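You operate a simulated robot arm through the tools that you are given. There is no shell and no other tool.

You are at the controls of a simulated two-armed robot. One attempt, no reset.

## Task
Switch to the upper shaft, set about 40 N on it, slacken the lower tension to zero and jog.

The check looks at the end state, three seconds after you hand in, the way a careful person would. Anything else that was tipped, shoved, dropped, spilled or broken makes it a failure.

## Robot
Two 7-joint arms with two-finger parallel grippers on one trunk that stands fixed in place. Base frame: the origin is at the foot of the trunk, x ahead of it, y to its left, z up. Lengths are in mm, angles in rad, forces in N, time in s.
The left shoulder is at [89, 182, 991], the right one opposite. With the tool pointing down near the work surface each hand reaches from about 260 to 760 mm from the base axis, measured 20 degrees to its own side. Payload 3.91 kg a hand.
The TCP of each hand is the grasp point between the finger pads, 30 mm short of the fingertips. In the tool frame z runs along the fingers and y along their closing line. The gripper opens to 110 mm. The fingers are 20 mm wide and 10 mm thick; the gripper's body (48 by 112 mm) begins 55 mm behind the TCP.
Orientation is told as [roll, pitch, yaw] about the base's x, y, z axes, in that order, counted from this pose: with the fingers straight down and closing along the base's y, the tool's x points along the base's -x, its y along +y and its z along -z.

## Interface
- The arms move only by the tool move_arm. It takes "left_rows", "right_rows" or both (then of equal length, played together; a hand with none holds still); each is one flat list of numbers, 7 for each row, row after row: the shift along the base's x, y, z in units of 500 mm (1.0 is 500 mm), then the turn, a rotation vector about the base's x, y, z in units of 120 degrees (1.0 is 120 degrees), then the finger opening in mm, from 0 to 110. In form: [tx, ty, tz, wx, wy, wz, hand, tx, ty, tz, wx, wy, wz, hand, ...]. A call has 1 to 20 rows; each row is the pose to reach, as a shift and turn from the pose commanded when the call began. A call with a number of a shift or a turn outside -1 to 1 is refused whole. Rows are played at 5 a second. More than 50 mm and 0.15 rad between two rows, or a gripper value outside its range, and nothing of the call is played. A pose out of reach is approached as far as the arm can. The call stops where the force on the tool passes 50 N (or 10 N more than at its start, if that is more) or the arm is blocked; 0.2 s more then pass. The fingers move at their own pace (about 72 mm/s each) and stop on an object; they squeeze with about 42 N. The grip force told is the motor's: it shows also when the fingers shut on nothing. Time passes only in rows, and 0.2 s behind the last, so rows that repeat a pose let the fingers close. It gives the time, the measured TCP pose, the force on the tool (base axes), the opening and the grip force at its end, in the units of the frame above (readings bear some noise), with the torque about the TCP (base axes, N m) and any sound that the robot's microphone picked up, and new pictures: "pictures" is both (left out), scene, wrist or none (wrist: the cameras of the hands that moved).
- Cameras (640 x 400 px; columns grow to the right, rows downward): "scene" is now at [242.1, -25.4, 1173.1]; the picture's right is [-0.31, -0.95, 0.00], its down [-0.54, 0.17, -0.82] and it looks along [0.78, -0.25, -0.57] (base axes); focal length 214 px, centre (320, 200). "left" rides on the left gripper at [72, -17, -103] in its tool frame; the picture's right is [0.23, 0.97, 0.00], its down [-0.76, 0.18, -0.62] and it looks along [-0.61, 0.14, 0.78] (tool axes); focal length 222 px, centre (320, 200). "right" rides on the right gripper at [72, 17, -103] in its tool frame; the picture's right is [-0.23, 0.97, 0.00], its down [-0.76, -0.18, -0.62] and it looks along [-0.61, -0.14, 0.78] (tool axes); focal length 222 px, centre (320, 200). There is no depth. A picture from a camera that has moved, and an enlarged one, comes with that camera's place and axes in the base frame and with its lens.
- move_column(by): slides the trunk up (or, below 0, down) by that many mm; the arms and the scene camera ride with it, the base frame stays. It gives what a move gives, with no picture.
- head_to(pan, tilt): turns the head with the scene camera to pan (to the left, within 1.396 rad either way) and tilt (down, from -0.506 to 1.204), counted from straight ahead of the robot. It gives what a move gives, and a new picture of the scene camera.
- enlarge(camera, box): a new picture of the part [left, top, right, bottom] of that camera's present view, enlarged. It takes no simulated time.
- finish_job(): hands the job in; it is judged then, once.

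Nothing tells you positions but the pictures and the camera data. Unless the task says otherwise, let go and move clear before handing in.

The tools are called as name(argument=value, ...) on one line, values as JSON. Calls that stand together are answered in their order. move_arm: Moves the arms, as the interface text tells. Its arguments: {"type":"object","properties":{"left_rows":{"type":"array","items":{"type":"number"}},"right_rows":{"type":"array","items":{"type":"number"}},"pictures":{"type":"string","enum":["both","scene","wrist","none"]}},"required":[]} The other tools are called the same way: move_column (by) slides the trunk up or down; head_to (pan, tilt) turns the head that bears the scene camera; enlarge (camera, box) takes an enlarged picture of a part of a camera's view; finish_job () hands the job in.

At the start:

```text
t: 0.0
left_ee_pos: [424.7, 79.0, 1085.8]
left_orientation: [0.0, -0.001, 0.003]
left_ft_force: [0.2, -0.5, 0.1]
left_ft_torque: [-0.01, -0.01, -0.02]
left_opening: 110.1
left_grip_force: 0.0
right_ee_pos: [421.9, -369.0, 1091.0]
right_orientation: [0.001, 0.0, 0.001]
right_ft_force: [0.5, -0.3, -0.1]
right_ft_torque: [0.01, 0.01, 0.0]
right_opening: 110.1
right_grip_force: 0.1
trunk travel left (down, up): [-250.0, 264.0]
head pan, tilt: [-0.311, 0.602]
```

scene: 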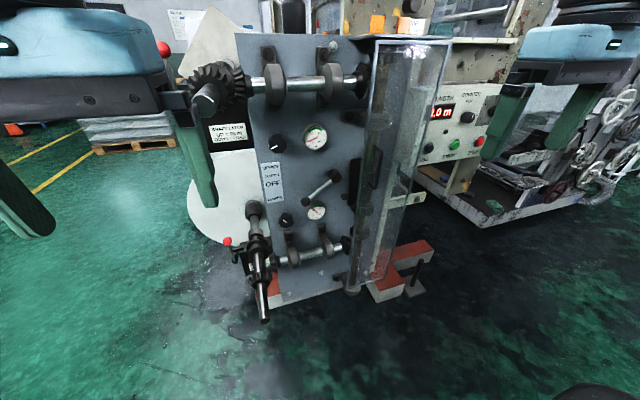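
right: 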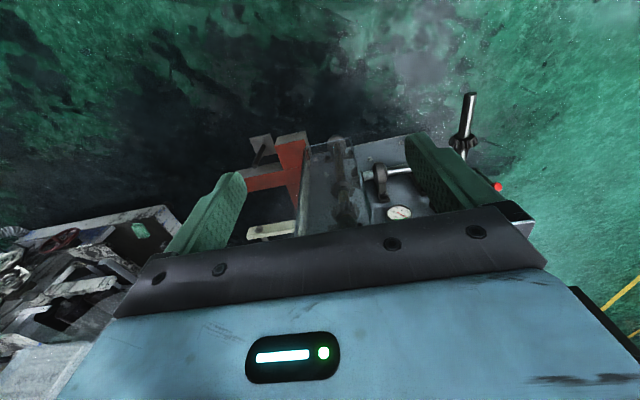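
left: 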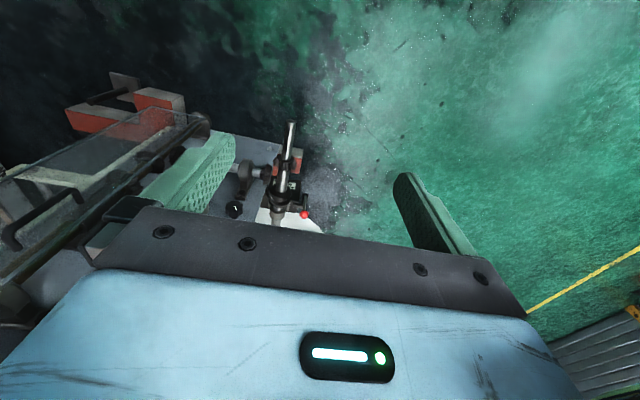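

I see a rewinder-like machine panel with an upper shaft, a lower shaft, two dials with knobs, a lever selector, a label and a clear guard. I will enlarge the views to read everything before moving.

enlarge(camera="scene", box=[180, 30, 380, 155])

enlarge(camera="scene", box=[220, 110, 380, 210])

enlarge(camera="scene", box=[210, 190, 410, 330])

enlarge(camera="scene", box=[400, 60, 560, 160])

```text
3.20 times, centred on (280, 92) of scene
camera zoom: at [242.1, -25.4, 1173.1], right [-0.31, -0.95, 0.0], down [-0.54, 0.17, -0.82], along [0.78, -0.25, -0.57], focal length 686 px, centre (448, 544)
```

zoom: 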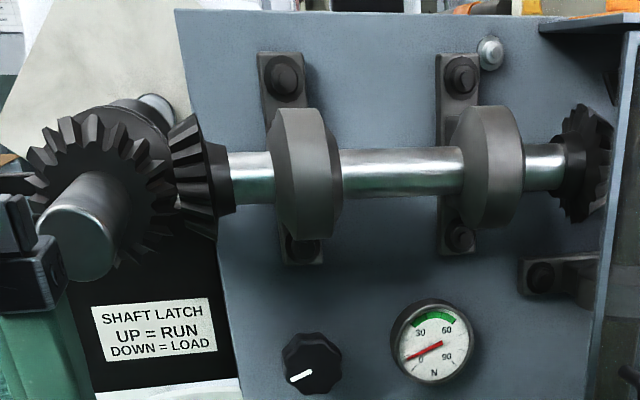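

```text
4.00 times, centred on (300, 160) of scene
camera zoom: at [242.1, -25.4, 1173.1], right [-0.31, -0.95, 0.0], down [-0.54, 0.17, -0.82], along [0.78, -0.25, -0.57], focal length 858 px, centre (400, 360)
```

zoom: 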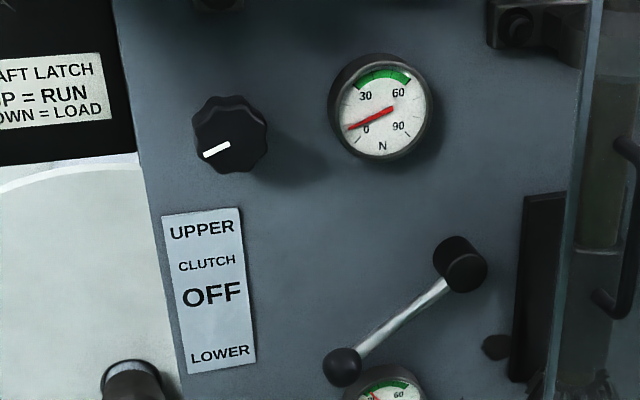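

```text
2.86 times, centred on (310, 260) of scene
camera zoom: at [242.1, -25.4, 1173.1], right [-0.31, -0.95, 0.0], down [-0.54, 0.17, -0.82], along [0.78, -0.25, -0.57], focal length 613 px, centre (349, 29)
```

zoom: 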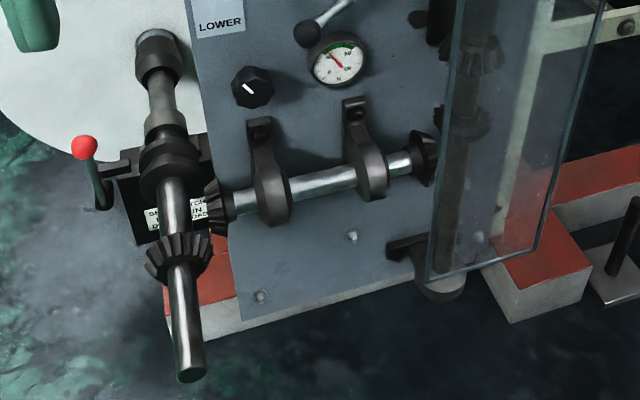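

```text
4.00 times, centred on (480, 110) of scene
camera zoom: at [242.1, -25.4, 1173.1], right [-0.31, -0.95, 0.0], down [-0.54, 0.17, -0.82], along [0.78, -0.25, -0.57], focal length 858 px, centre (-320, 560)
```

zoom: 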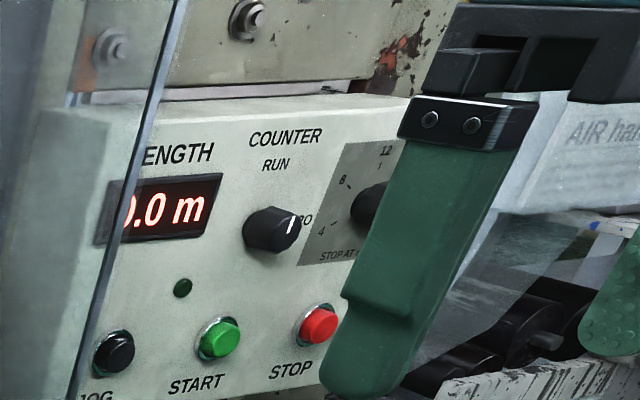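

The panel has an upper and lower tension knob with dials, a clutch lever (upper/off/lower), shaft latches with red balls, a clear guard, and a control box with JOG/START/STOP. I will turn the head to look at more of it.

head_to(pan=-0.75, tilt=0.5)

head_to(pan=0.1, tilt=0.6)

```text
t: 0.9
left_ee_pos: [427.3, 78.2, 1086.1]
left_orientation: [0.0, 0.003, 0.009]
left_ft_force: [29.4, -23.8, -2.5]
left_ft_torque: [2.78, 3.24, 2.63]
left_opening: 109.9
left_grip_force: 0.0
right_ee_pos: [420.8, -370.1, 1090.3]
right_orientation: [0.001, 0.001, 0.0]
right_ft_force: [0.5, -0.2, 1.1]
right_ft_torque: [0.02, -0.01, 0.01]
right_opening: 109.9
right_grip_force: 0.1
trunk travel left (down, up): [-250.0, 264.0]
head pan, tilt: [-0.75, 0.499]
camera scene: at [230.3, -53.5, 1182.6], right [-0.61, -0.79, 0.0], down [-0.38, 0.29, -0.88], along [0.7, -0.53, -0.48], focal length 214 px, centre (320, 200)
```

scene: 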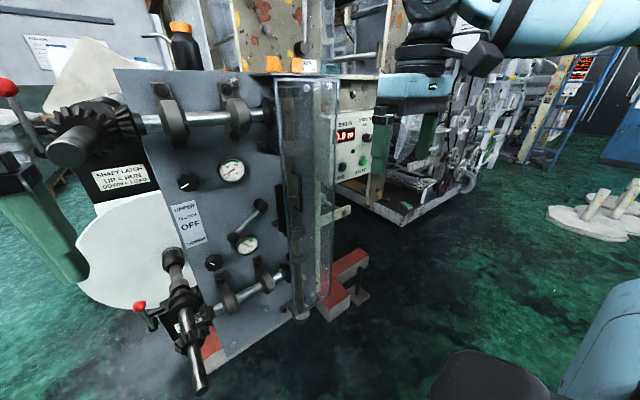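

```text
t: 2.1
left_ee_pos: [425.1, 78.3, 1086.9]
left_orientation: [-0.001, 0.0, 0.001]
left_ft_force: [-0.3, 0.0, 0.8]
left_ft_torque: [0.0, 0.02, 0.0]
left_opening: 109.9
left_grip_force: 0.1
right_ee_pos: [421.4, -369.2, 1090.1]
right_orientation: [0.0, -0.001, -0.001]
right_ft_force: [0.2, -0.6, -0.1]
right_ft_torque: [0.04, 0.02, -0.01]
right_opening: 110.0
right_grip_force: 0.0
trunk travel left (down, up): [-250.0, 264.0]
head pan, tilt: [0.099, 0.6]
camera scene: at [246.0, 10.4, 1173.4], right [0.1, -1.0, 0.0], down [-0.56, -0.06, -0.83], along [0.82, 0.08, -0.56], focal length 214 px, centre (320, 200)
```

scene: 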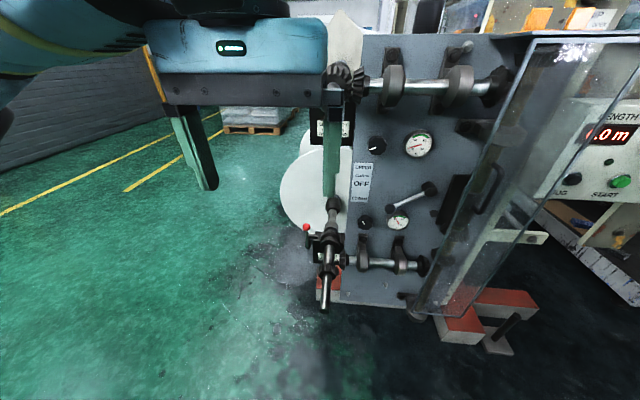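

The upper dial reads about 0 N, the lower about 30 N, and the clutch sits at OFF. I will draw both hands back to clear the view and look again.

move_arm(left_rows=[-0.08, 0.04, 0, 0, 0, 0, 110, -0.16, 0.1, 0, 0, 0, 0, 110, -0.2, 0.18, 0, 0, 0, 0, 110, -0.2, 0.27, 0, 0, 0, 0, 110, -0.2, 0.36, 0, 0, 0, 0, 110], right_rows=[-0.08, 0, 0, 0, 0, 0, 110, -0.16, 0, 0, 0, 0, 0, 110, -0.2, -0.06, 0, 0, 0, 0, 110, -0.2, -0.12, 0, 0, 0, 0, 110, -0.2, -0.18, 0, 0, 0, 0, 110], pictures="none")

head_to(pan=-0.25, tilt=0.4)

```text
t: 3.3
left_ee_pos: [323.5, 259.6, 1086.5]
left_orientation: [0.0, -0.002, -0.001]
left_ft_force: [-0.3, 0.7, -0.1]
left_ft_torque: [0.01, -0.03, 0.0]
left_opening: 109.7
left_grip_force: 0.1
right_ee_pos: [320.3, -459.6, 1090.8]
right_orientation: [-0.001, -0.001, 0.002]
right_ft_force: [-0.1, 0.5, -0.3]
right_ft_torque: [0.03, 0.0, -0.04]
right_opening: 109.9
right_grip_force: 0.1
trunk travel left (down, up): [-250.0, 264.0]
head pan, tilt: [0.099, 0.6]
```

```text
t: 4.1
left_ee_pos: [324.8, 257.8, 1086.4]
left_orientation: [0.001, 0.0, 0.001]
left_ft_force: [-1.0, 0.4, -0.4]
left_ft_torque: [-0.02, 0.03, 0.01]
left_opening: 109.9
left_grip_force: 0.0
right_ee_pos: [321.0, -458.9, 1090.5]
right_orientation: [0.001, -0.001, 0.0]
right_ft_force: [-0.2, 0.1, 0.5]
right_ft_torque: [0.0, -0.02, -0.01]
right_opening: 109.9
right_grip_force: 0.0
trunk travel left (down, up): [-250.0, 264.0]
head pan, tilt: [-0.25, 0.4]
camera scene: at [247.8, -21.0, 1191.6], right [-0.25, -0.97, 0.0], down [-0.38, 0.1, -0.92], along [0.89, -0.23, -0.39], focal length 214 px, centre (320, 200)
```

scene: 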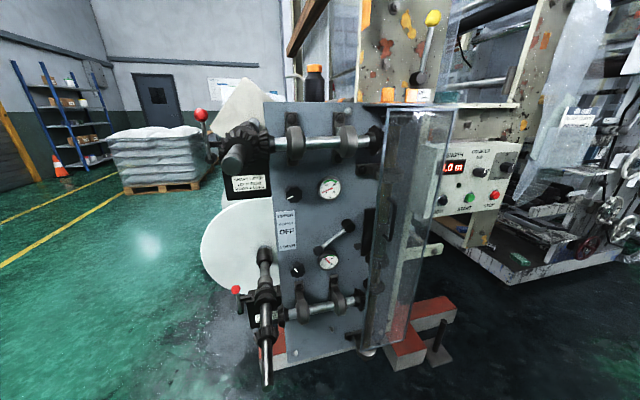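

enlarge(camera="scene", box=[190, 90, 310, 165])

enlarge(camera="scene", box=[220, 235, 380, 335])

enlarge(camera="scene", box=[340, 100, 500, 200])

enlarge(camera="scene", box=[340, 180, 500, 370])

enlarge(camera="scene", box=[260, 165, 380, 285])

```text
5.33 times, centred on (250, 128) of scene
camera zoom: at [247.8, -21.0, 1191.6], right [-0.25, -0.97, 0.0], down [-0.38, 0.1, -0.92], along [0.89, -0.23, -0.39], focal length 1144 px, centre (693, 587)
```

zoom: 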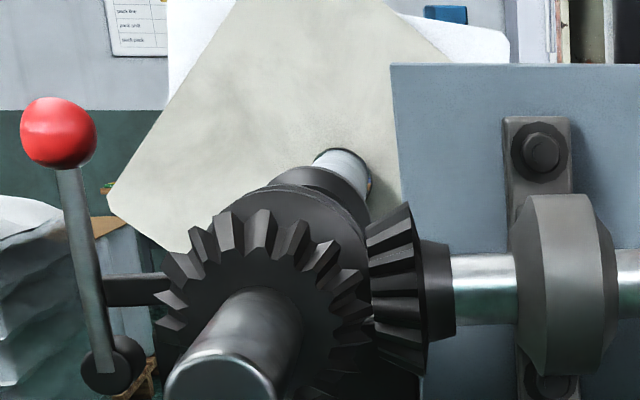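

```text
4.00 times, centred on (300, 285) of scene
camera zoom: at [247.8, -21.0, 1191.6], right [-0.25, -0.97, 0.0], down [-0.38, 0.1, -0.92], along [0.89, -0.23, -0.39], focal length 858 px, centre (400, -140)
```

zoom: 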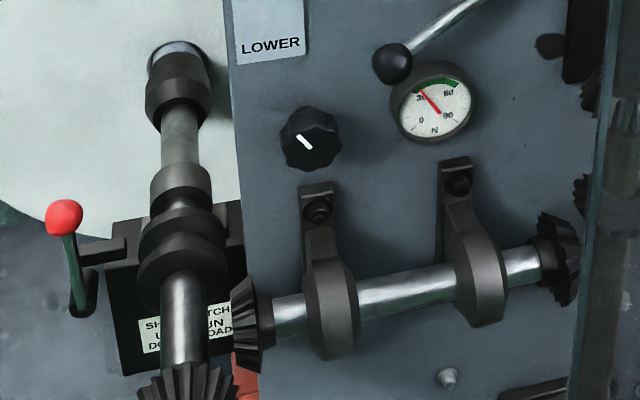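

```text
4.00 times, centred on (420, 150) of scene
camera zoom: at [247.8, -21.0, 1191.6], right [-0.25, -0.97, 0.0], down [-0.38, 0.1, -0.92], along [0.89, -0.23, -0.39], focal length 858 px, centre (-80, 400)
```

zoom: 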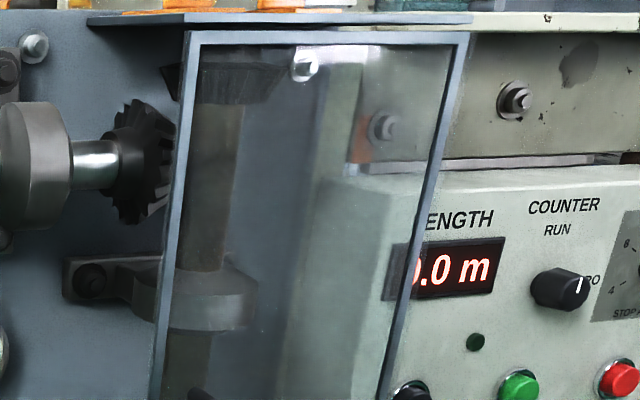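

```text
2.11 times, centred on (420, 275) of scene
camera zoom: at [247.8, -21.0, 1191.6], right [-0.25, -0.97, 0.0], down [-0.38, 0.1, -0.92], along [0.89, -0.23, -0.39], focal length 452 px, centre (110, 42)
```

zoom: 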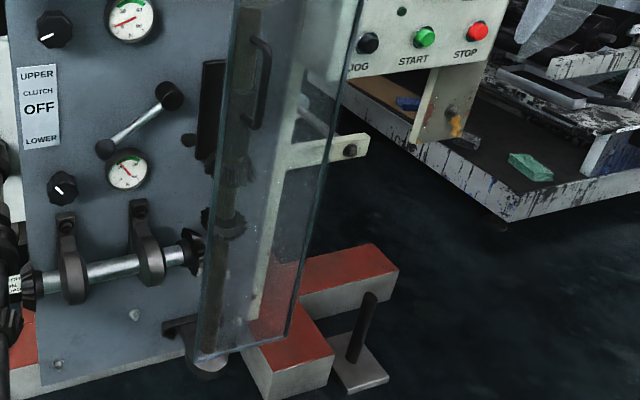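

```text
3.33 times, centred on (320, 225) of scene
camera zoom: at [247.8, -21.0, 1191.6], right [-0.25, -0.97, 0.0], down [-0.38, 0.1, -0.92], along [0.89, -0.23, -0.39], focal length 715 px, centre (320, 117)
```

zoom: 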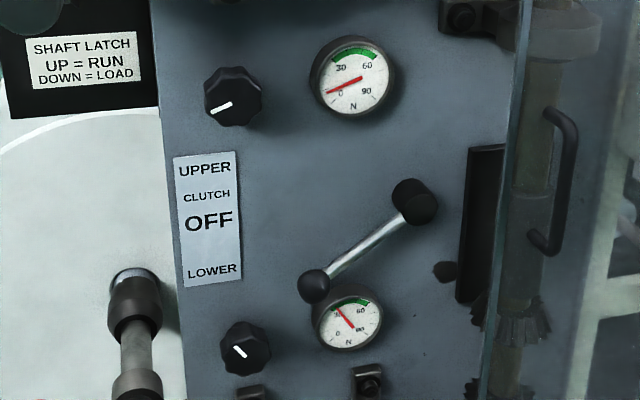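

The clutch lever points down-left (towards LOWER), the upper latch ball is up and the lower latch ball is up, and the guard needs checking. I will change the camera height with the column for parallax.

move_column(by=200)

head_to(pan=-0.3, tilt=0.65)

move_column(by=-400)

head_to(pan=-0.3, tilt=0.2)

```text
t: 6.3
left_ee_pos: [324.2, 257.9, 1286.7]
left_orientation: [0.001, -0.001, 0.003]
left_ft_force: [0.1, 0.3, 0.5]
left_ft_torque: [0.04, 0.01, -0.01]
left_opening: 109.8
left_grip_force: 0.1
right_ee_pos: [322.6, -460.3, 1289.6]
right_orientation: [0.0, 0.0, 0.0]
right_ft_force: [0.4, -0.4, -0.6]
right_ft_torque: [-0.01, -0.01, 0.04]
right_opening: 109.9
right_grip_force: 0.1
trunk travel left (down, up): [-450.0, 64.0]
head pan, tilt: [-0.25, 0.4]
```

```text
t: 7.0
left_ee_pos: [324.8, 258.3, 1288.2]
left_orientation: [0.001, 0.0, 0.002]
left_ft_force: [0.1, -0.3, -0.5]
left_ft_torque: [0.01, -0.02, -0.02]
left_opening: 109.8
left_grip_force: 0.0
right_ee_pos: [320.9, -460.3, 1290.5]
right_orientation: [-0.001, 0.0, -0.001]
right_ft_force: [-0.4, -0.2, -0.3]
right_ft_torque: [-0.01, 0.01, -0.01]
right_opening: 110.1
right_grip_force: 0.2
trunk travel left (down, up): [-450.0, 64.0]
head pan, tilt: [-0.3, 0.649]
camera scene: at [165.8, -23.9, 1384.9], right [-0.3, -0.96, 0.0], down [-0.58, 0.18, -0.8], along [0.76, -0.24, -0.6], focal length 214 px, centre (320, 200)
```

scene: 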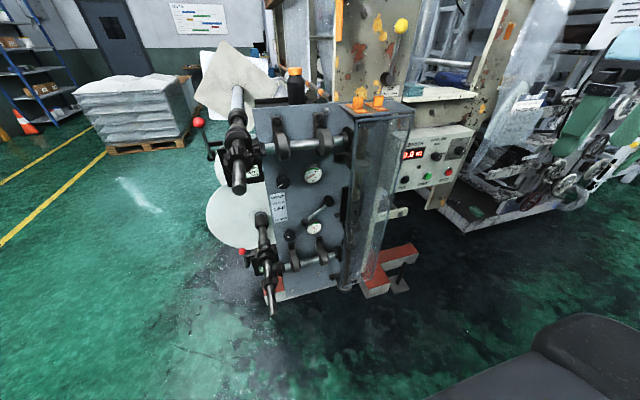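

```text
t: 10.9
left_ee_pos: [378.7, 257.1, 847.1]
left_orientation: [-0.002, 0.129, 0.001]
left_ft_force: [0.2, 0.2, -0.3]
left_ft_torque: [0.01, -0.03, -0.04]
left_opening: 110.1
left_grip_force: 0.0
right_ee_pos: [321.5, -459.3, 890.8]
right_orientation: [0.001, 0.001, 0.0]
right_ft_force: [-0.2, -0.5, 0.6]
right_ft_torque: [0.04, 0.02, -0.04]
right_opening: 110.0
right_grip_force: 0.1
trunk travel left (down, up): [-50.0, 464.0]
head pan, tilt: [-0.3, 0.649]
```

```text
t: 11.8
left_ee_pos: [378.5, 257.1, 846.1]
left_orientation: [-0.002, 0.129, 0.002]
left_ft_force: [-0.3, 0.2, 0.7]
left_ft_torque: [0.02, -0.01, 0.03]
left_opening: 109.9
left_grip_force: 0.1
right_ee_pos: [322.0, -460.0, 890.2]
right_orientation: [0.001, 0.0, 0.0]
right_ft_force: [-0.5, -0.3, -0.1]
right_ft_torque: [0.01, -0.02, 0.0]
right_opening: 110.0
right_grip_force: 0.1
trunk travel left (down, up): [-50.0, 464.0]
head pan, tilt: [-0.3, 0.201]
camera scene: at [324.5, -25.9, 982.3], right [-0.3, -0.96, 0.0], down [-0.19, 0.06, -0.98], along [0.94, -0.29, -0.2], focal length 214 px, centre (320, 200)
```

scene: 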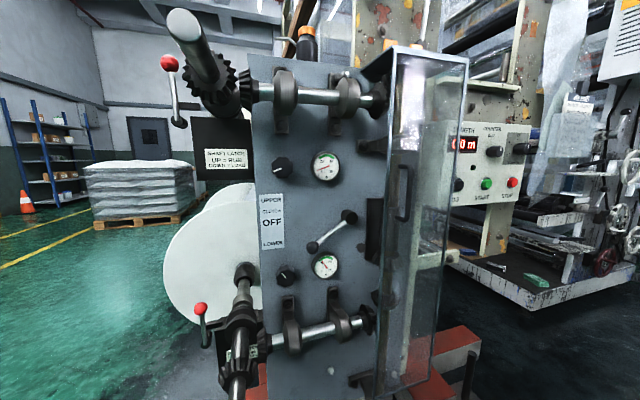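

The trunk comes forward as it lowers, giving a straight-on view from nearer. I will enlarge it.

enlarge(camera="scene", box=[150, 40, 270, 190])

enlarge(camera="scene", box=[180, 250, 380, 400])

enlarge(camera="scene", box=[255, 140, 415, 290])

enlarge(camera="scene", box=[430, 110, 560, 210])

enlarge(camera="scene", box=[340, 40, 480, 400])

```text
2.67 times, centred on (210, 115) of scene
camera zoom: at [324.5, -25.9, 982.3], right [-0.3, -0.96, 0.0], down [-0.19, 0.06, -0.98], along [0.94, -0.29, -0.2], focal length 572 px, centre (613, 427)
```

zoom: 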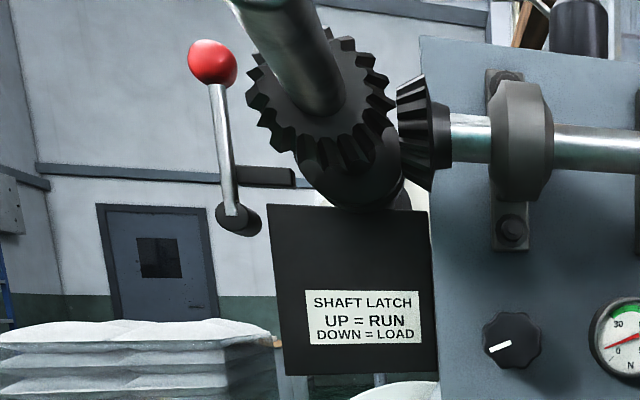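

```text
2.67 times, centred on (280, 325) of scene
camera zoom: at [324.5, -25.9, 982.3], right [-0.3, -0.96, 0.0], down [-0.19, 0.06, -0.98], along [0.94, -0.29, -0.2], focal length 572 px, centre (427, -133)
```

zoom: 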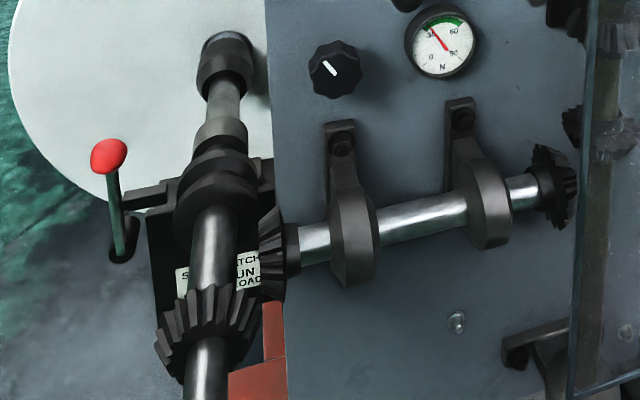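

```text
2.67 times, centred on (335, 215) of scene
camera zoom: at [324.5, -25.9, 982.3], right [-0.3, -0.96, 0.0], down [-0.19, 0.06, -0.98], along [0.94, -0.29, -0.2], focal length 572 px, centre (280, 160)
```

zoom: 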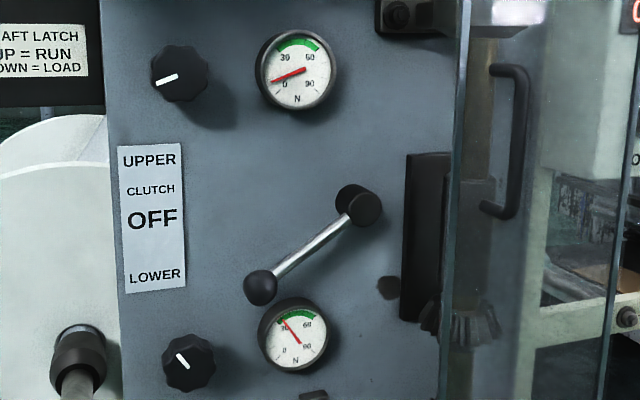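

```text
4.00 times, centred on (495, 160) of scene
camera zoom: at [324.5, -25.9, 982.3], right [-0.3, -0.96, 0.0], down [-0.19, 0.06, -0.98], along [0.94, -0.29, -0.2], focal length 858 px, centre (-380, 360)
```

zoom: 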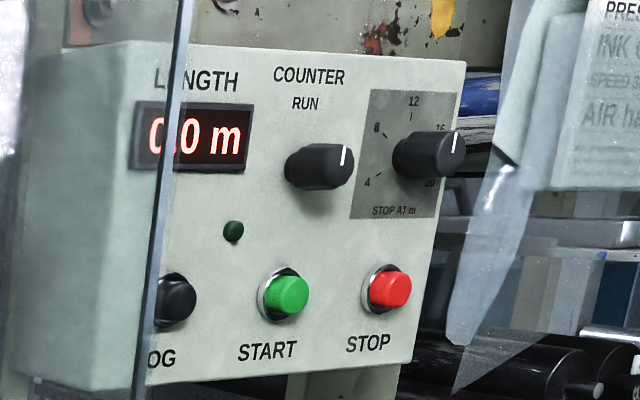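

```text
1.11 times, centred on (410, 220) of scene
camera zoom: at [324.5, -25.9, 982.3], right [-0.3, -0.96, 0.0], down [-0.19, 0.06, -0.98], along [0.94, -0.29, -0.2], focal length 238 px, centre (220, 178)
```

zoom: 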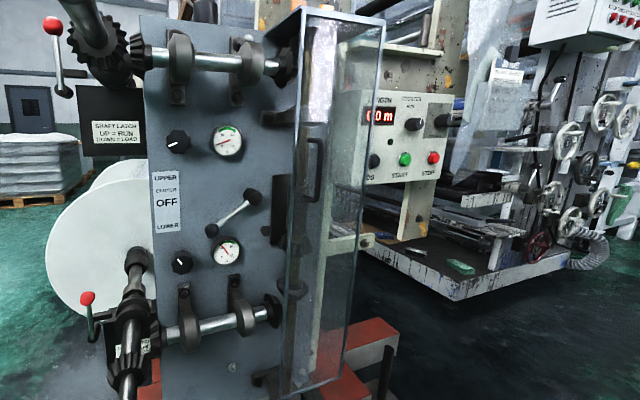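

The triangulation puts the parts as follows, roughly:

| Part | Position (x, y, z) |
|---|---|
| Upper knob | (862, -94, 955) |
| Lower knob | (853, -92, 667) |
| Clutch hub | (872, -285, 809) |
| Clutch lever ball | (850, -168, 736) |
| JOG button | (795, -590, 902) |
| Guard front | x≈750, y from -314 to -530 |

I will turn the right hand to point forward with the fingers closing vertically, and stage it in front of the panel.

move_arm(right_rows=[0.0323, 0.0263, -0.0138, 0.0361, -0.0361, -0.0361, 110, 0.0645, 0.0525, -0.0275, 0.0722, -0.0722, -0.0722, 110, 0.0968, 0.0788, -0.0413, 0.1082, -0.1082, -0.1082, 110, 0.129, 0.105, -0.055, 0.1443, -0.1443, -0.1443, 110, 0.1613, 0.1313, -0.0688, 0.1804, -0.1804, -0.1804, 110, 0.1935, 0.1575, -0.0825, 0.2165, -0.2165, -0.2165, 110, 0.2258, 0.1838, -0.0963, 0.2526, -0.2526, -0.2526, 110, 0.258, 0.21, -0.11, 0.2887, -0.2887, -0.2887, 110, 0.2903, 0.2363, -0.1238, 0.3247, -0.3247, -0.3247, 110, 0.3225, 0.2625, -0.1375, 0.3608, -0.3608, -0.3608, 110, 0.3548, 0.2888, -0.1513, 0.3969, -0.3969, -0.3969, 110, 0.387, 0.315, -0.165, 0.433, -0.433, -0.433, 110, 0.4193, 0.3413, -0.1788, 0.469, -0.469, -0.469, 110, 0.4515, 0.3675, -0.1925, 0.5051, -0.5051, -0.5051, 80, 0.4838, 0.3938, -0.2063, 0.5412, -0.5412, -0.5412, 60, 0.516, 0.42, -0.22, 0.5774, -0.5774, -0.5774, 60, 0.516, 0.42, -0.22, 0.5774, -0.5774, -0.5774, 60])

```text
t: 15.6
left_ee_pos: [378.1, 258.0, 847.1]
left_orientation: [-0.001, 0.129, 0.001]
left_ft_force: [-0.7, -0.7, 0.4]
left_ft_torque: [-0.02, -0.03, -0.01]
left_opening: 109.9
left_grip_force: 0.1
right_ee_pos: [551.8, -249.1, 966.6]
right_orientation: [1.999, 0.0, -1.572]
right_ft_force: [0.7, 0.1, -0.8]
right_ft_torque: [0.01, 0.01, -0.05]
right_opening: 60.1
right_grip_force: 0.1
right hand out of reach, approached as far as the arm can: row 11, 12, 13, 14, 15, 16, 17
trunk travel left (down, up): [-50.0, 464.0]
head pan, tilt: [-0.3, 0.201]
stopped in row 17 (right hand): the arm was blocked; the commanded pose is now the measured one
camera scene: at [324.2, -25.7, 982.5], right [-0.3, -0.96, 0.0], down [-0.19, 0.06, -0.98], along [0.94, -0.29, -0.2], focal length 214 px, centre (320, 200)
camera right: at [452.8, -177.7, 938.8], right [-0.41, -0.23, 0.89], down [-0.49, -0.76, -0.42], along [0.77, -0.61, 0.2], focal length 222 px, centre (320, 200)
```

scene: 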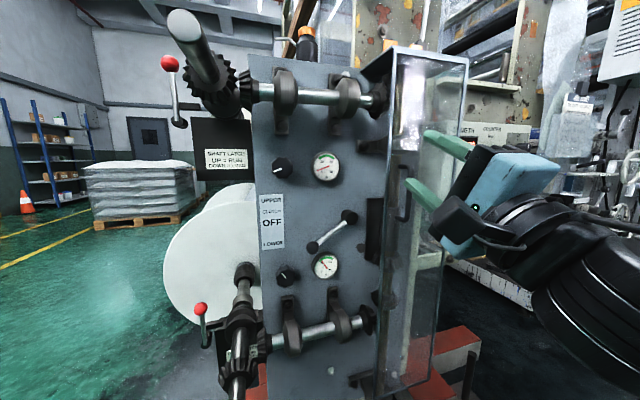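
right: 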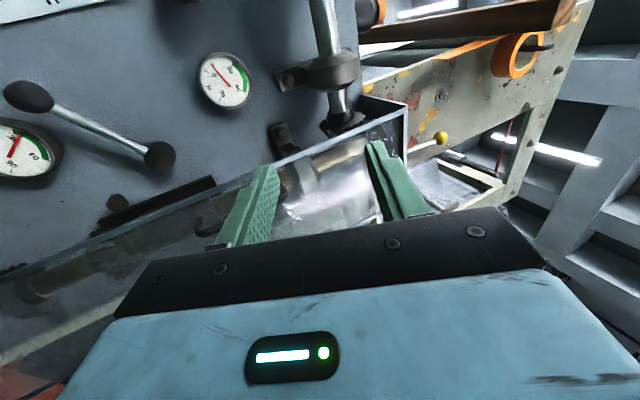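

The arm was too folded to reach that staging spot, so the hand stopped tilted upward at (552, -249, 967). I will extend forward, then lower and level the hand.

move_arm(right_rows=[0.05, 0.02, -0.02, 0, 0.02, 0, 60, 0.1, 0.04, -0.05, 0, 0.05, 0, 60, 0.15, 0.06, -0.09, 0, 0.085, 0, 60, 0.2, 0.08, -0.13, 0, 0.12, 0, 60, 0.24, 0.1, -0.18, 0, 0.155, 0, 60, 0.256, 0.11, -0.23, 0, 0.185, 0, 60, 0.256, 0.11, -0.274, 0, 0.205, 0, 60])

```text
t: 17.2
left_ee_pos: [378.2, 258.3, 846.8]
left_orientation: [-0.002, 0.129, 0.0]
left_ft_force: [0.0, -0.6, -0.3]
left_ft_torque: [-0.01, 0.0, -0.04]
left_opening: 109.9
left_grip_force: 0.1
right_ee_pos: [680.4, -194.3, 826.8]
right_orientation: [1.566, -0.002, -1.572]
right_ft_force: [-0.6, 1.1, 0.3]
right_ft_torque: [-0.01, 0.0, 0.01]
right_opening: 60.0
right_grip_force: 0.0
trunk travel left (down, up): [-50.0, 464.0]
head pan, tilt: [-0.3, 0.201]
camera scene: at [324.5, -25.9, 982.4], right [-0.3, -0.96, 0.0], down [-0.19, 0.06, -0.98], along [0.94, -0.29, -0.2], focal length 214 px, centre (320, 200)
camera right: at [579.2, -122.9, 845.3], right [0.0, -0.23, 0.97], down [-0.63, -0.76, -0.17], along [0.78, -0.61, -0.14], focal length 222 px, centre (320, 200)
```

scene: 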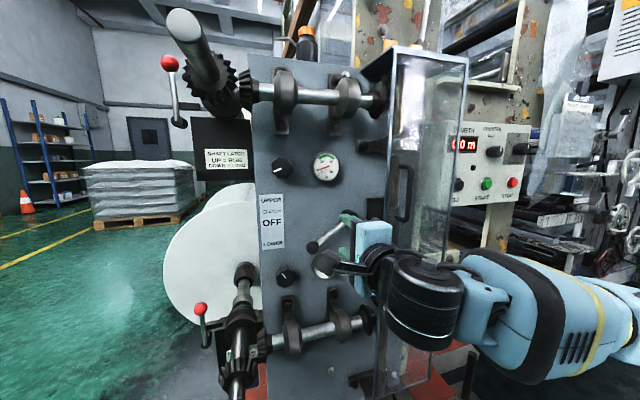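
right: 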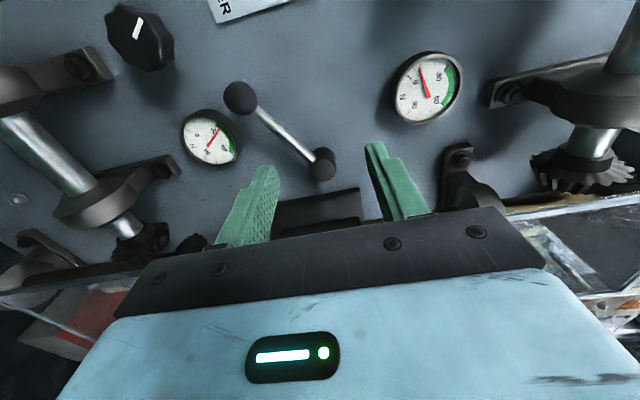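

The hand moves well here. The wrist view refines the lever ball to about (838, -164, 745) and the hub to (847, -273, 816). Next I move in front of the ball and look before closing in.

move_arm(right_rows=[0.04, 0.02, -0.055, 0, 0, 0, 54, 0.08, 0.04, -0.11, 0, 0, 0, 54, 0.12, 0.0606, -0.164, 0, 0, 0, 54, 0.16, 0.0606, -0.164, 0, 0, 0, 54])

```text
t: 18.2
left_ee_pos: [377.9, 258.2, 845.9]
left_orientation: [-0.002, 0.129, 0.001]
left_ft_force: [0.7, 0.0, -0.2]
left_ft_torque: [0.0, -0.02, 0.01]
left_opening: 110.1
left_grip_force: 0.0
right_ee_pos: [761.4, -164.5, 746.9]
right_orientation: [1.568, -0.002, -1.575]
right_ft_force: [0.4, -0.3, -0.9]
right_ft_torque: [0.01, 0.03, -0.01]
right_opening: 54.0
right_grip_force: 0.0
trunk travel left (down, up): [-50.0, 464.0]
head pan, tilt: [-0.3, 0.201]
camera scene: at [324.5, -25.8, 982.4], right [-0.3, -0.96, 0.0], down [-0.19, 0.06, -0.98], along [0.94, -0.29, -0.2], focal length 214 px, centre (320, 200)
camera right: at [659.5, -92.7, 764.1], right [0.0, -0.23, 0.97], down [-0.62, -0.76, -0.18], along [0.78, -0.61, -0.14], focal length 222 px, centre (320, 200)
```

scene: 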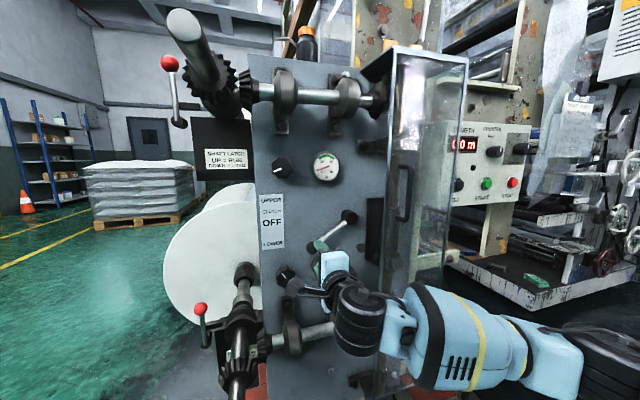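
right: 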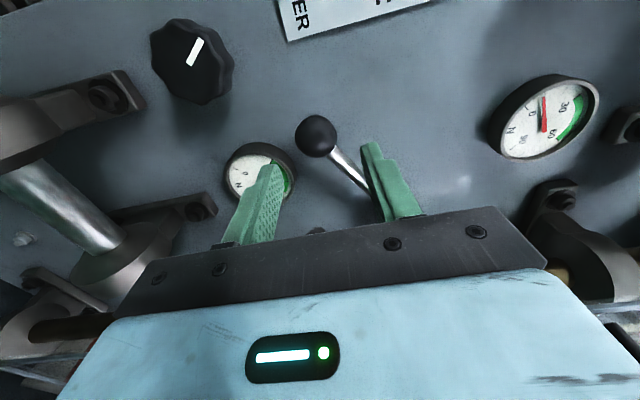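

The ball is centred between the fingers at the predicted place. I advance about 72 mm and close on it.

move_arm(right_rows=[0.05, 0, -0.002, 0, 0, 0, 54, 0.1, 0, -0.004, 0, 0, 0, 54, 0.144, 0, -0.004, 0, 0, 0, 54, 0.144, 0, -0.004, 0, 0, 0, 30, 0.144, 0, -0.004, 0, 0, 0, 10, 0.144, 0, -0.004, 0, 0, 0, 10, 0.144, 0, -0.004, 0, 0, 0, 10])

```text
t: 19.8
left_ee_pos: [378.4, 258.1, 846.6]
left_orientation: [-0.003, 0.131, 0.0]
left_ft_force: [-0.4, 0.3, 0.3]
left_ft_torque: [0.0, -0.01, 0.07]
left_opening: 109.9
left_grip_force: 0.0
right_ee_pos: [825.7, -175.0, 746.0]
right_orientation: [1.567, -0.002, -1.569]
right_ft_force: [1.5, 6.8, -5.9]
right_ft_torque: [-0.23, 0.16, 0.19]
right_opening: 35.2
right_grip_force: 44.8
right hand out of reach, approached as far as the arm can: row 3, 4, 5, 6, 7
trunk travel left (down, up): [-50.0, 464.0]
head pan, tilt: [-0.3, 0.201]
camera scene: at [325.1, -25.5, 982.2], right [-0.3, -0.96, 0.0], down [-0.19, 0.06, -0.98], along [0.94, -0.29, -0.2], focal length 214 px, centre (320, 200)
camera right: at [722.6, -103.6, 762.8], right [0.0, -0.23, 0.97], down [-0.62, -0.76, -0.17], along [0.78, -0.61, -0.14], focal length 222 px, centre (320, 200)
```

scene: 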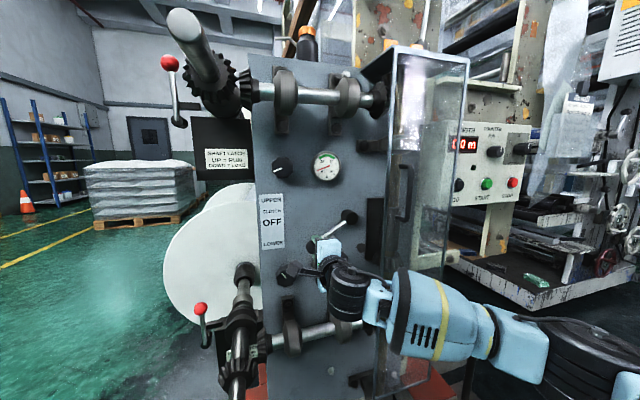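
right: 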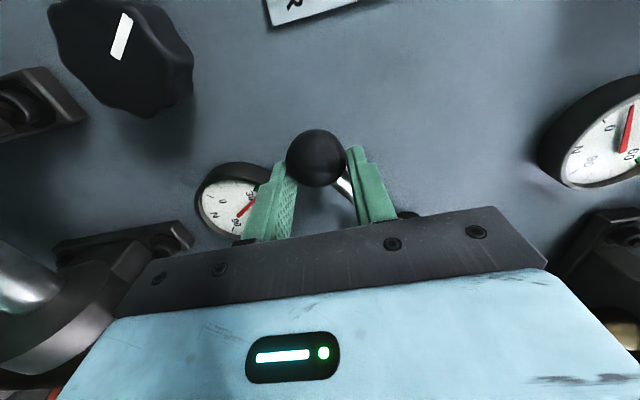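

The ball is gripped (35 mm opening), though the arm is near a reach limit in this posture. I now carry the lever up along its arc, first about to the middle.

move_arm(right_rows=[-0.016, 0.0126, 0.022, 0, 0, 0, 10, -0.02, 0.023, 0.0446, 0, 0, 0, 10, -0.02, 0.0312, 0.0682, 0, 0, 0, 10, -0.02, 0.0372, 0.0924, 0, 0, 0, 10, -0.02, 0.0408, 0.117, 0, 0, 0, 10, -0.02, 0.042, 0.142, 0, 0, 0, 10])

```text
t: 21.2
left_ee_pos: [376.8, 257.5, 847.3]
left_orientation: [0.0, 0.126, 0.001]
left_ft_force: [0.4, 0.7, 0.2]
left_ft_torque: [0.02, 0.02, -0.02]
left_opening: 109.8
left_grip_force: 0.0
right_ee_pos: [807.3, -161.5, 818.7]
right_orientation: [1.568, -0.002, -1.569]
right_ft_force: [-36.1, -6.8, -9.2]
right_ft_torque: [0.56, 0.05, -0.05]
right_opening: 31.1
right_grip_force: 44.9
right hand out of reach, approached as far as the arm can: row 3, 4, 5, 6
trunk travel left (down, up): [-50.0, 464.0]
head pan, tilt: [-0.3, 0.201]
camera scene: at [322.2, -26.6, 983.2], right [-0.3, -0.96, 0.0], down [-0.19, 0.06, -0.98], along [0.94, -0.29, -0.2], focal length 214 px, centre (320, 200)
camera right: at [705.5, -89.3, 835.7], right [0.0, -0.23, 0.97], down [-0.62, -0.76, -0.18], along [0.78, -0.61, -0.14], focal length 222 px, centre (320, 200)
```

scene: 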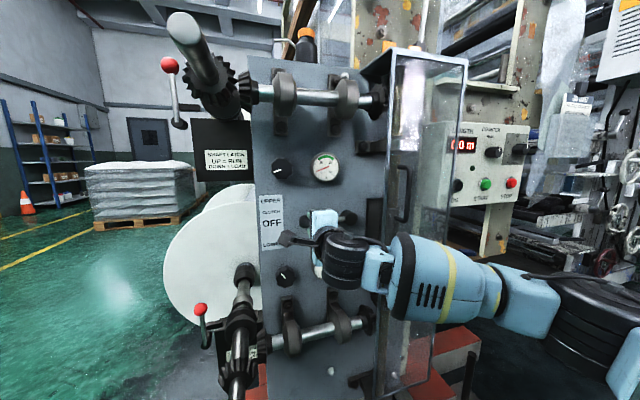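
right: 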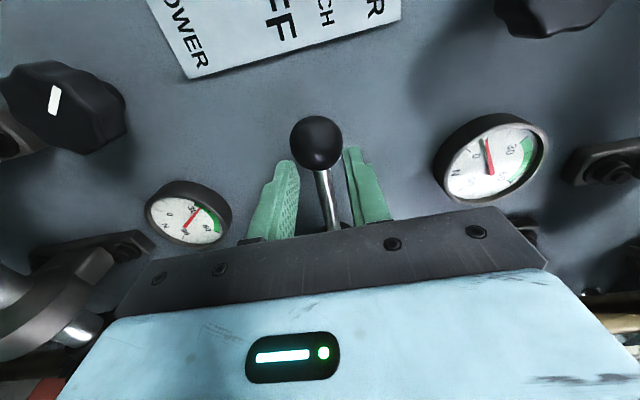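

The lever is now horizontal at OFF, but the hand is slipping off the ball because this wrist roll limits the reach. I will let go, back out, and turn the wrist to a roll that may reach further.

move_arm(right_rows=[0, 0, 0, 0, 0, 0, 50, 0, 0, 0, 0, 0, 0, 50, -0.06, 0, 0, 0, 0, 0, 50, -0.14, 0, 0, 0, 0, 0, 50, -0.2, 0, 0, 0, 0, 0, 50, -0.2, 0, 0, 0, 0, 0, 30, -0.2, 0, 0, 0, 0, 0, 0, -0.2, 0, 0, 0, 0, 0, 0])

move_arm(right_rows=[0, 0, 0, -0.07, 0, 0, 0, 0, 0, 0, -0.14, 0, 0, 0, 0, 0, 0, -0.21, 0, 0, 0, 0, 0, 0, -0.28, 0, 0, 0, 0, 0, 0, -0.35, 0, 0, 0, 0, 0, 0, -0.42, 0, 0, 0, 0, 0, 0, -0.49, 0, 0, 0, 0, 0, 0, -0.56, 0, 0, 0, 0, 0, 0, -0.63, 0, 0, 0, 0, 0, 0, -0.7, 0, 0, 0, 0, 0, 0, -0.75, 0, 0, 0, 0, 0, 0, -0.75, 0, 0, 0])

```text
t: 23.0
left_ee_pos: [378.5, 259.0, 847.1]
left_orientation: [-0.002, 0.129, 0.003]
left_ft_force: [-0.6, -0.1, 0.6]
left_ft_torque: [0.03, 0.0, 0.0]
left_opening: 109.8
left_grip_force: 0.0
right_ee_pos: [709.6, -160.3, 818.0]
right_orientation: [1.569, -0.002, -1.574]
right_ft_force: [-0.3, -0.4, -0.4]
right_ft_torque: [-0.01, -0.01, 0.03]
right_opening: 0.0
right_grip_force: 37.4
trunk travel left (down, up): [-50.0, 464.0]
head pan, tilt: [-0.3, 0.201]
camera scene: at [324.4, -25.9, 982.4], right [-0.3, -0.96, 0.0], down [-0.19, 0.06, -0.98], along [0.94, -0.29, -0.2], focal length 214 px, centre (320, 200)
camera right: at [608.5, -88.7, 835.1], right [0.0, -0.23, 0.97], down [-0.63, -0.76, -0.18], along [0.78, -0.61, -0.14], focal length 222 px, centre (320, 200)
```

scene: 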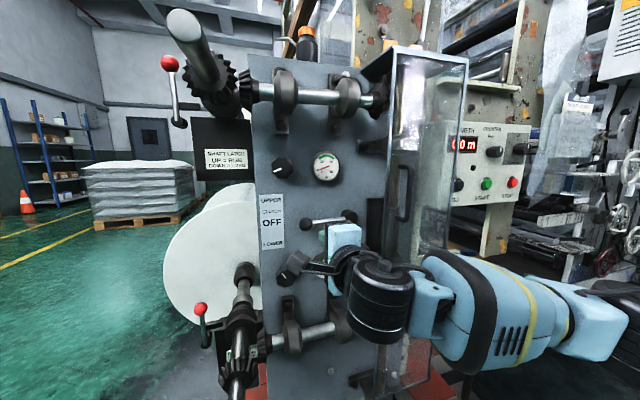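
right: 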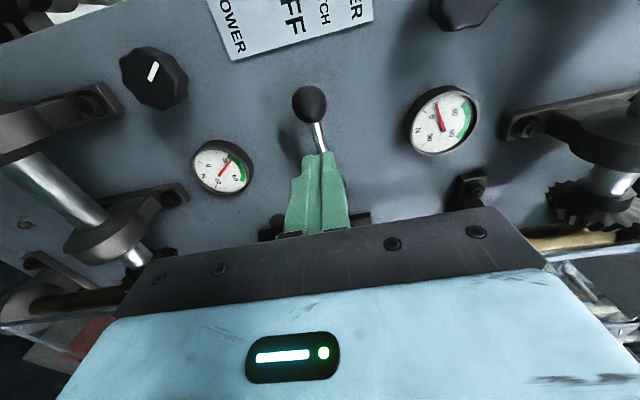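

```text
t: 25.6
left_ee_pos: [377.9, 258.2, 846.0]
left_orientation: [-0.001, 0.13, 0.002]
left_ft_force: [-0.1, 0.3, 0.1]
left_ft_torque: [0.0, 0.0, 0.01]
left_opening: 110.0
left_grip_force: 0.0
right_ee_pos: [709.6, -160.8, 818.0]
right_orientation: [-2.129, -1.568, 2.127]
right_ft_force: [0.4, -0.6, 0.3]
right_ft_torque: [-0.01, 0.01, -0.01]
right_opening: 0.1
right_grip_force: 38.0
trunk travel left (down, up): [-50.0, 464.0]
head pan, tilt: [-0.3, 0.201]
camera scene: at [324.5, -25.8, 982.4], right [-0.3, -0.96, 0.0], down [-0.19, 0.06, -0.98], along [0.94, -0.29, -0.2], focal length 214 px, centre (320, 200)
camera right: at [608.3, -144.5, 745.0], right [0.0, 0.97, 0.22], down [-0.62, -0.17, 0.76], along [0.78, -0.14, 0.61], focal length 222 px, centre (320, 200)
```

scene: 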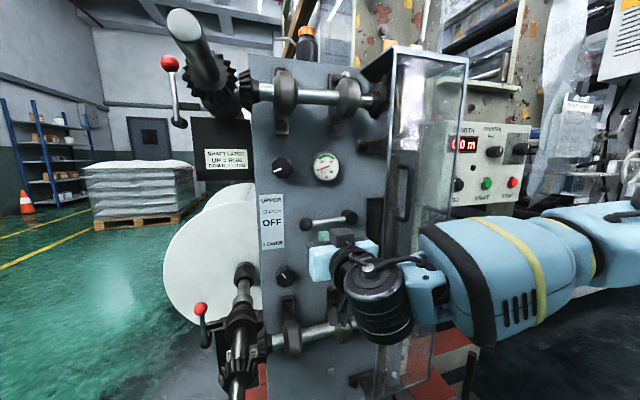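
right: 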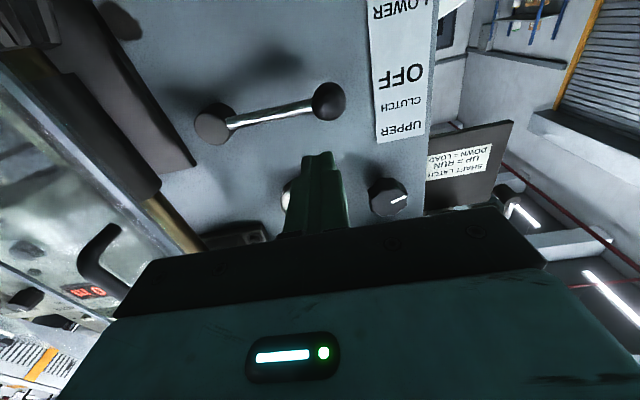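

The lever rests at OFF, rod horizontal at z≈816. With this roll I will go under the rod with closed fingers to check the reach, and then push it up.

move_arm(right_rows=[0, 0, -0.045, 0, 0, 0, 0, 0, 0, -0.09, 0, 0, 0, 0, 0.06, 0, -0.09, 0, 0, 0, 0, 0.12, 0, -0.09, 0, 0, 0, 0, 0.18, 0, -0.09, 0, 0, 0, 0, 0.235, 0, -0.09, 0, 0, 0, 0])

```text
t: 27.0
left_ee_pos: [377.9, 258.5, 845.3]
left_orientation: [-0.002, 0.128, 0.003]
left_ft_force: [-0.5, 0.1, -0.9]
left_ft_torque: [-0.02, 0.02, -0.03]
left_opening: 110.1
left_grip_force: 0.0
right_ee_pos: [816.7, -163.6, 773.3]
right_orientation: [-2.287, -1.567, 2.285]
right_ft_force: [0.0, -0.4, 0.7]
right_ft_torque: [-0.01, 0.0, -0.05]
right_opening: 0.0
right_grip_force: 38.1
right hand out of reach, approached as far as the arm can: row 6
trunk travel left (down, up): [-50.0, 464.0]
head pan, tilt: [-0.3, 0.201]
camera scene: at [324.0, -25.7, 982.6], right [-0.3, -0.96, 0.0], down [-0.19, 0.06, -0.98], along [0.94, -0.29, -0.2], focal length 214 px, centre (320, 200)
camera right: at [715.4, -148.2, 699.4], right [0.0, 0.97, 0.23], down [-0.63, -0.17, 0.76], along [0.78, -0.14, 0.61], focal length 222 px, centre (320, 200)
```

scene: 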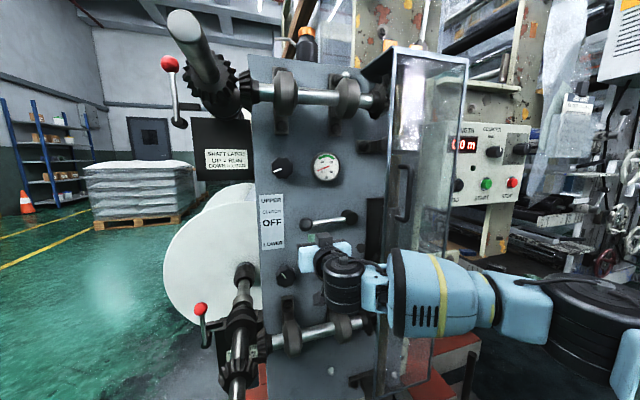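
right: 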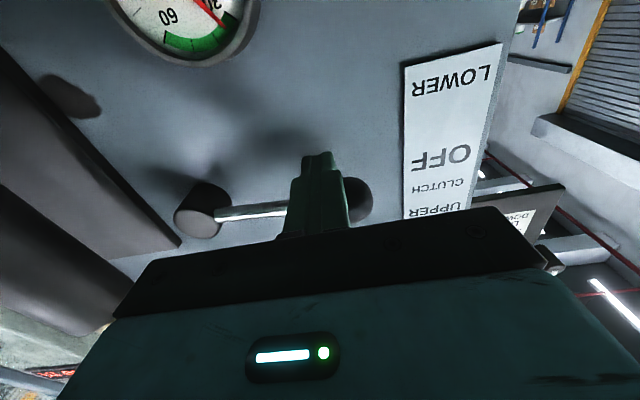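

The reach ends near x=817 again. I will look at the arm itself to see what limits it.

head_to(pan=-0.9, tilt=0.6)

```text
t: 28.0
left_ee_pos: [378.2, 258.4, 846.6]
left_orientation: [-0.003, 0.129, 0.002]
left_ft_force: [0.7, -1.1, 0.0]
left_ft_torque: [0.01, 0.0, -0.02]
left_opening: 109.9
left_grip_force: 0.0
right_ee_pos: [818.1, -164.1, 772.7]
right_orientation: [-2.492, -1.568, 2.488]
right_ft_force: [0.6, -0.1, 0.8]
right_ft_torque: [0.0, -0.02, 0.04]
right_opening: 0.0
right_grip_force: 37.8
trunk travel left (down, up): [-50.0, 464.0]
head pan, tilt: [-0.901, 0.6]
camera scene: at [290.4, -67.5, 945.7], right [-0.78, -0.62, 0.0], down [-0.35, 0.44, -0.83], along [0.51, -0.65, -0.56], focal length 214 px, centre (320, 200)
```

scene: 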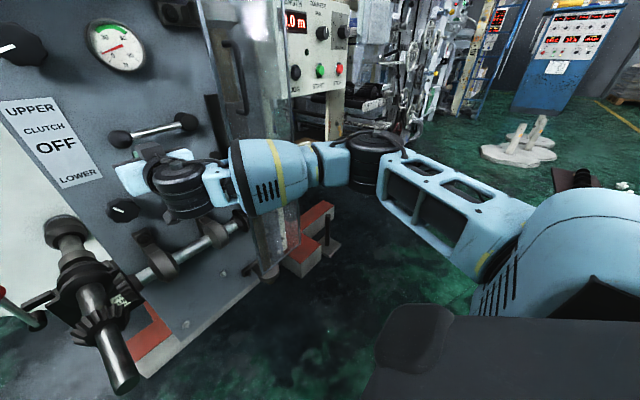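

The arm is not fully stretched: the elbow is bent about 80°, so some joint limit in this posture binds. I will probe in free space whether yawing the tool slightly changes the reach.

move_arm(right_rows=[0, 0, 0, 0, 0, 0.0625, 0, 0, 0, 0, 0, 0, 0.125, 0, 0.03, 0, 0, 0, 0, 0.125, 0, 0.05, 0, 0, 0, 0, 0.125, 0], pictures="none")

move_arm(right_rows=[-0.02, 0, 0, 0, 0, -0.0625, 0, -0.02, 0, 0, 0, 0, -0.125, 0, 0, 0, 0, 0, 0, -0.187, 0, 0, 0, 0, 0, 0, -0.25, 0, 0.03, 0, 0, 0, 0, -0.25, 0], pictures="none")

```text
t: 29.0
left_ee_pos: [378.9, 257.9, 846.8]
left_orientation: [-0.001, 0.129, 0.0]
left_ft_force: [0.5, 0.2, 0.0]
left_ft_torque: [0.0, -0.01, -0.01]
left_opening: 109.7
left_grip_force: 0.0
right_ee_pos: [842.1, -163.6, 772.9]
right_orientation: [-2.445, -1.57, 2.705]
right_ft_force: [-0.3, -0.2, -0.1]
right_ft_torque: [0.0, 0.01, -0.01]
right_opening: 0.1
right_grip_force: 37.5
trunk travel left (down, up): [-50.0, 464.0]
head pan, tilt: [-0.901, 0.6]
```

```text
t: 30.2
left_ee_pos: [379.3, 257.7, 845.5]
left_orientation: [0.0, 0.128, 0.001]
left_ft_force: [0.0, -0.2, -0.3]
left_ft_torque: [-0.04, 0.01, -0.01]
left_opening: 110.2
left_grip_force: 0.2
right_ee_pos: [840.1, -220.6, 759.7]
right_orientation: [-2.403, -1.568, 2.23]
right_ft_force: [0.3, 0.3, 0.9]
right_ft_torque: [0.02, 0.01, 0.01]
right_opening: 0.0
right_grip_force: 37.6
right hand out of reach, approached as far as the arm can: row 2, 3, 4, 5
trunk travel left (down, up): [-50.0, 464.0]
head pan, tilt: [-0.901, 0.6]
```

Yawing the tool leftward (+15°) extends the reach past x=842. I will return to that yaw below the lever rod.

move_arm(right_rows=[-0.06, 0.02, 0, 0, 0, 0.06, 0, -0.06, 0.06, 0, 0, 0, 0.12, 0, -0.06, 0.1, 0, 0, 0, 0.18, 0, -0.06, 0.11, 0, 0, 0, 0.24, 0, -0.06, 0.11, 0, 0, 0, 0.3, 0], pictures="wrist")

head_to(pan=-0.3, tilt=0.2)

```text
t: 31.4
left_ee_pos: [378.4, 257.8, 846.9]
left_orientation: [0.0, 0.128, 0.0]
left_ft_force: [0.1, -0.6, -1.0]
left_ft_torque: [-0.03, -0.02, -0.01]
left_opening: 110.2
left_grip_force: 0.0
right_ee_pos: [811.1, -165.5, 759.2]
right_orientation: [-2.652, -1.57, 3.112]
right_ft_force: [-1.1, -0.4, 0.5]
right_ft_torque: [0.01, 0.0, 0.01]
right_opening: 0.0
right_grip_force: 38.0
trunk travel left (down, up): [-50.0, 464.0]
head pan, tilt: [-0.901, 0.6]
camera right: at [712.0, -197.6, 686.3], right [-0.43, 0.87, 0.23], down [-0.48, -0.44, 0.76], along [0.76, 0.22, 0.61], focal length 222 px, centre (320, 200)
```

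right: 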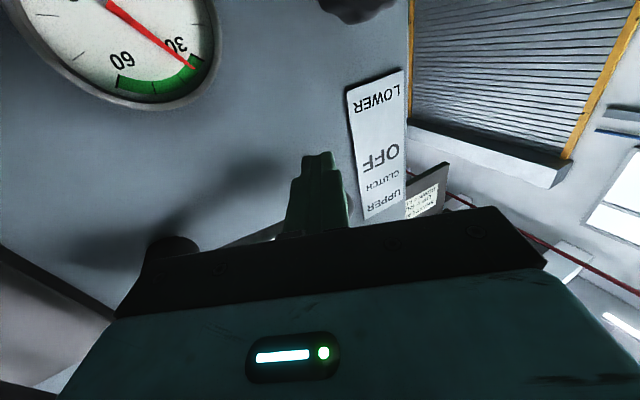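

```text
t: 32.4
left_ee_pos: [377.9, 258.6, 846.6]
left_orientation: [-0.001, 0.129, 0.001]
left_ft_force: [0.0, -1.1, 0.1]
left_ft_torque: [0.0, -0.02, -0.01]
left_opening: 109.9
left_grip_force: 0.0
right_ee_pos: [811.0, -165.1, 758.8]
right_orientation: [-2.541, -1.569, 2.999]
right_ft_force: [0.0, 0.0, 1.1]
right_ft_torque: [0.02, 0.02, -0.01]
right_opening: 0.0
right_grip_force: 37.8
trunk travel left (down, up): [-50.0, 464.0]
head pan, tilt: [-0.3, 0.201]
camera scene: at [324.5, -25.9, 982.4], right [-0.3, -0.96, 0.0], down [-0.19, 0.06, -0.98], along [0.94, -0.29, -0.2], focal length 214 px, centre (320, 200)
```

scene: 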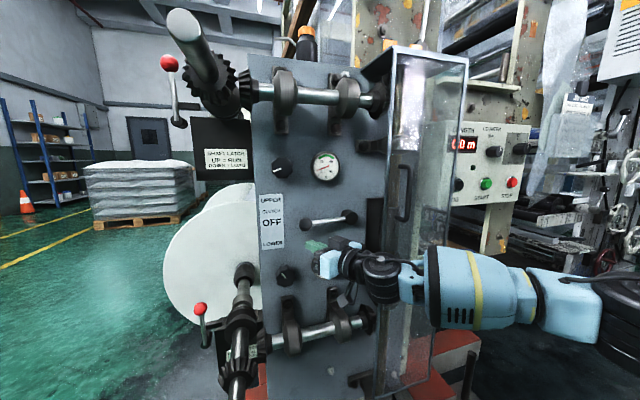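

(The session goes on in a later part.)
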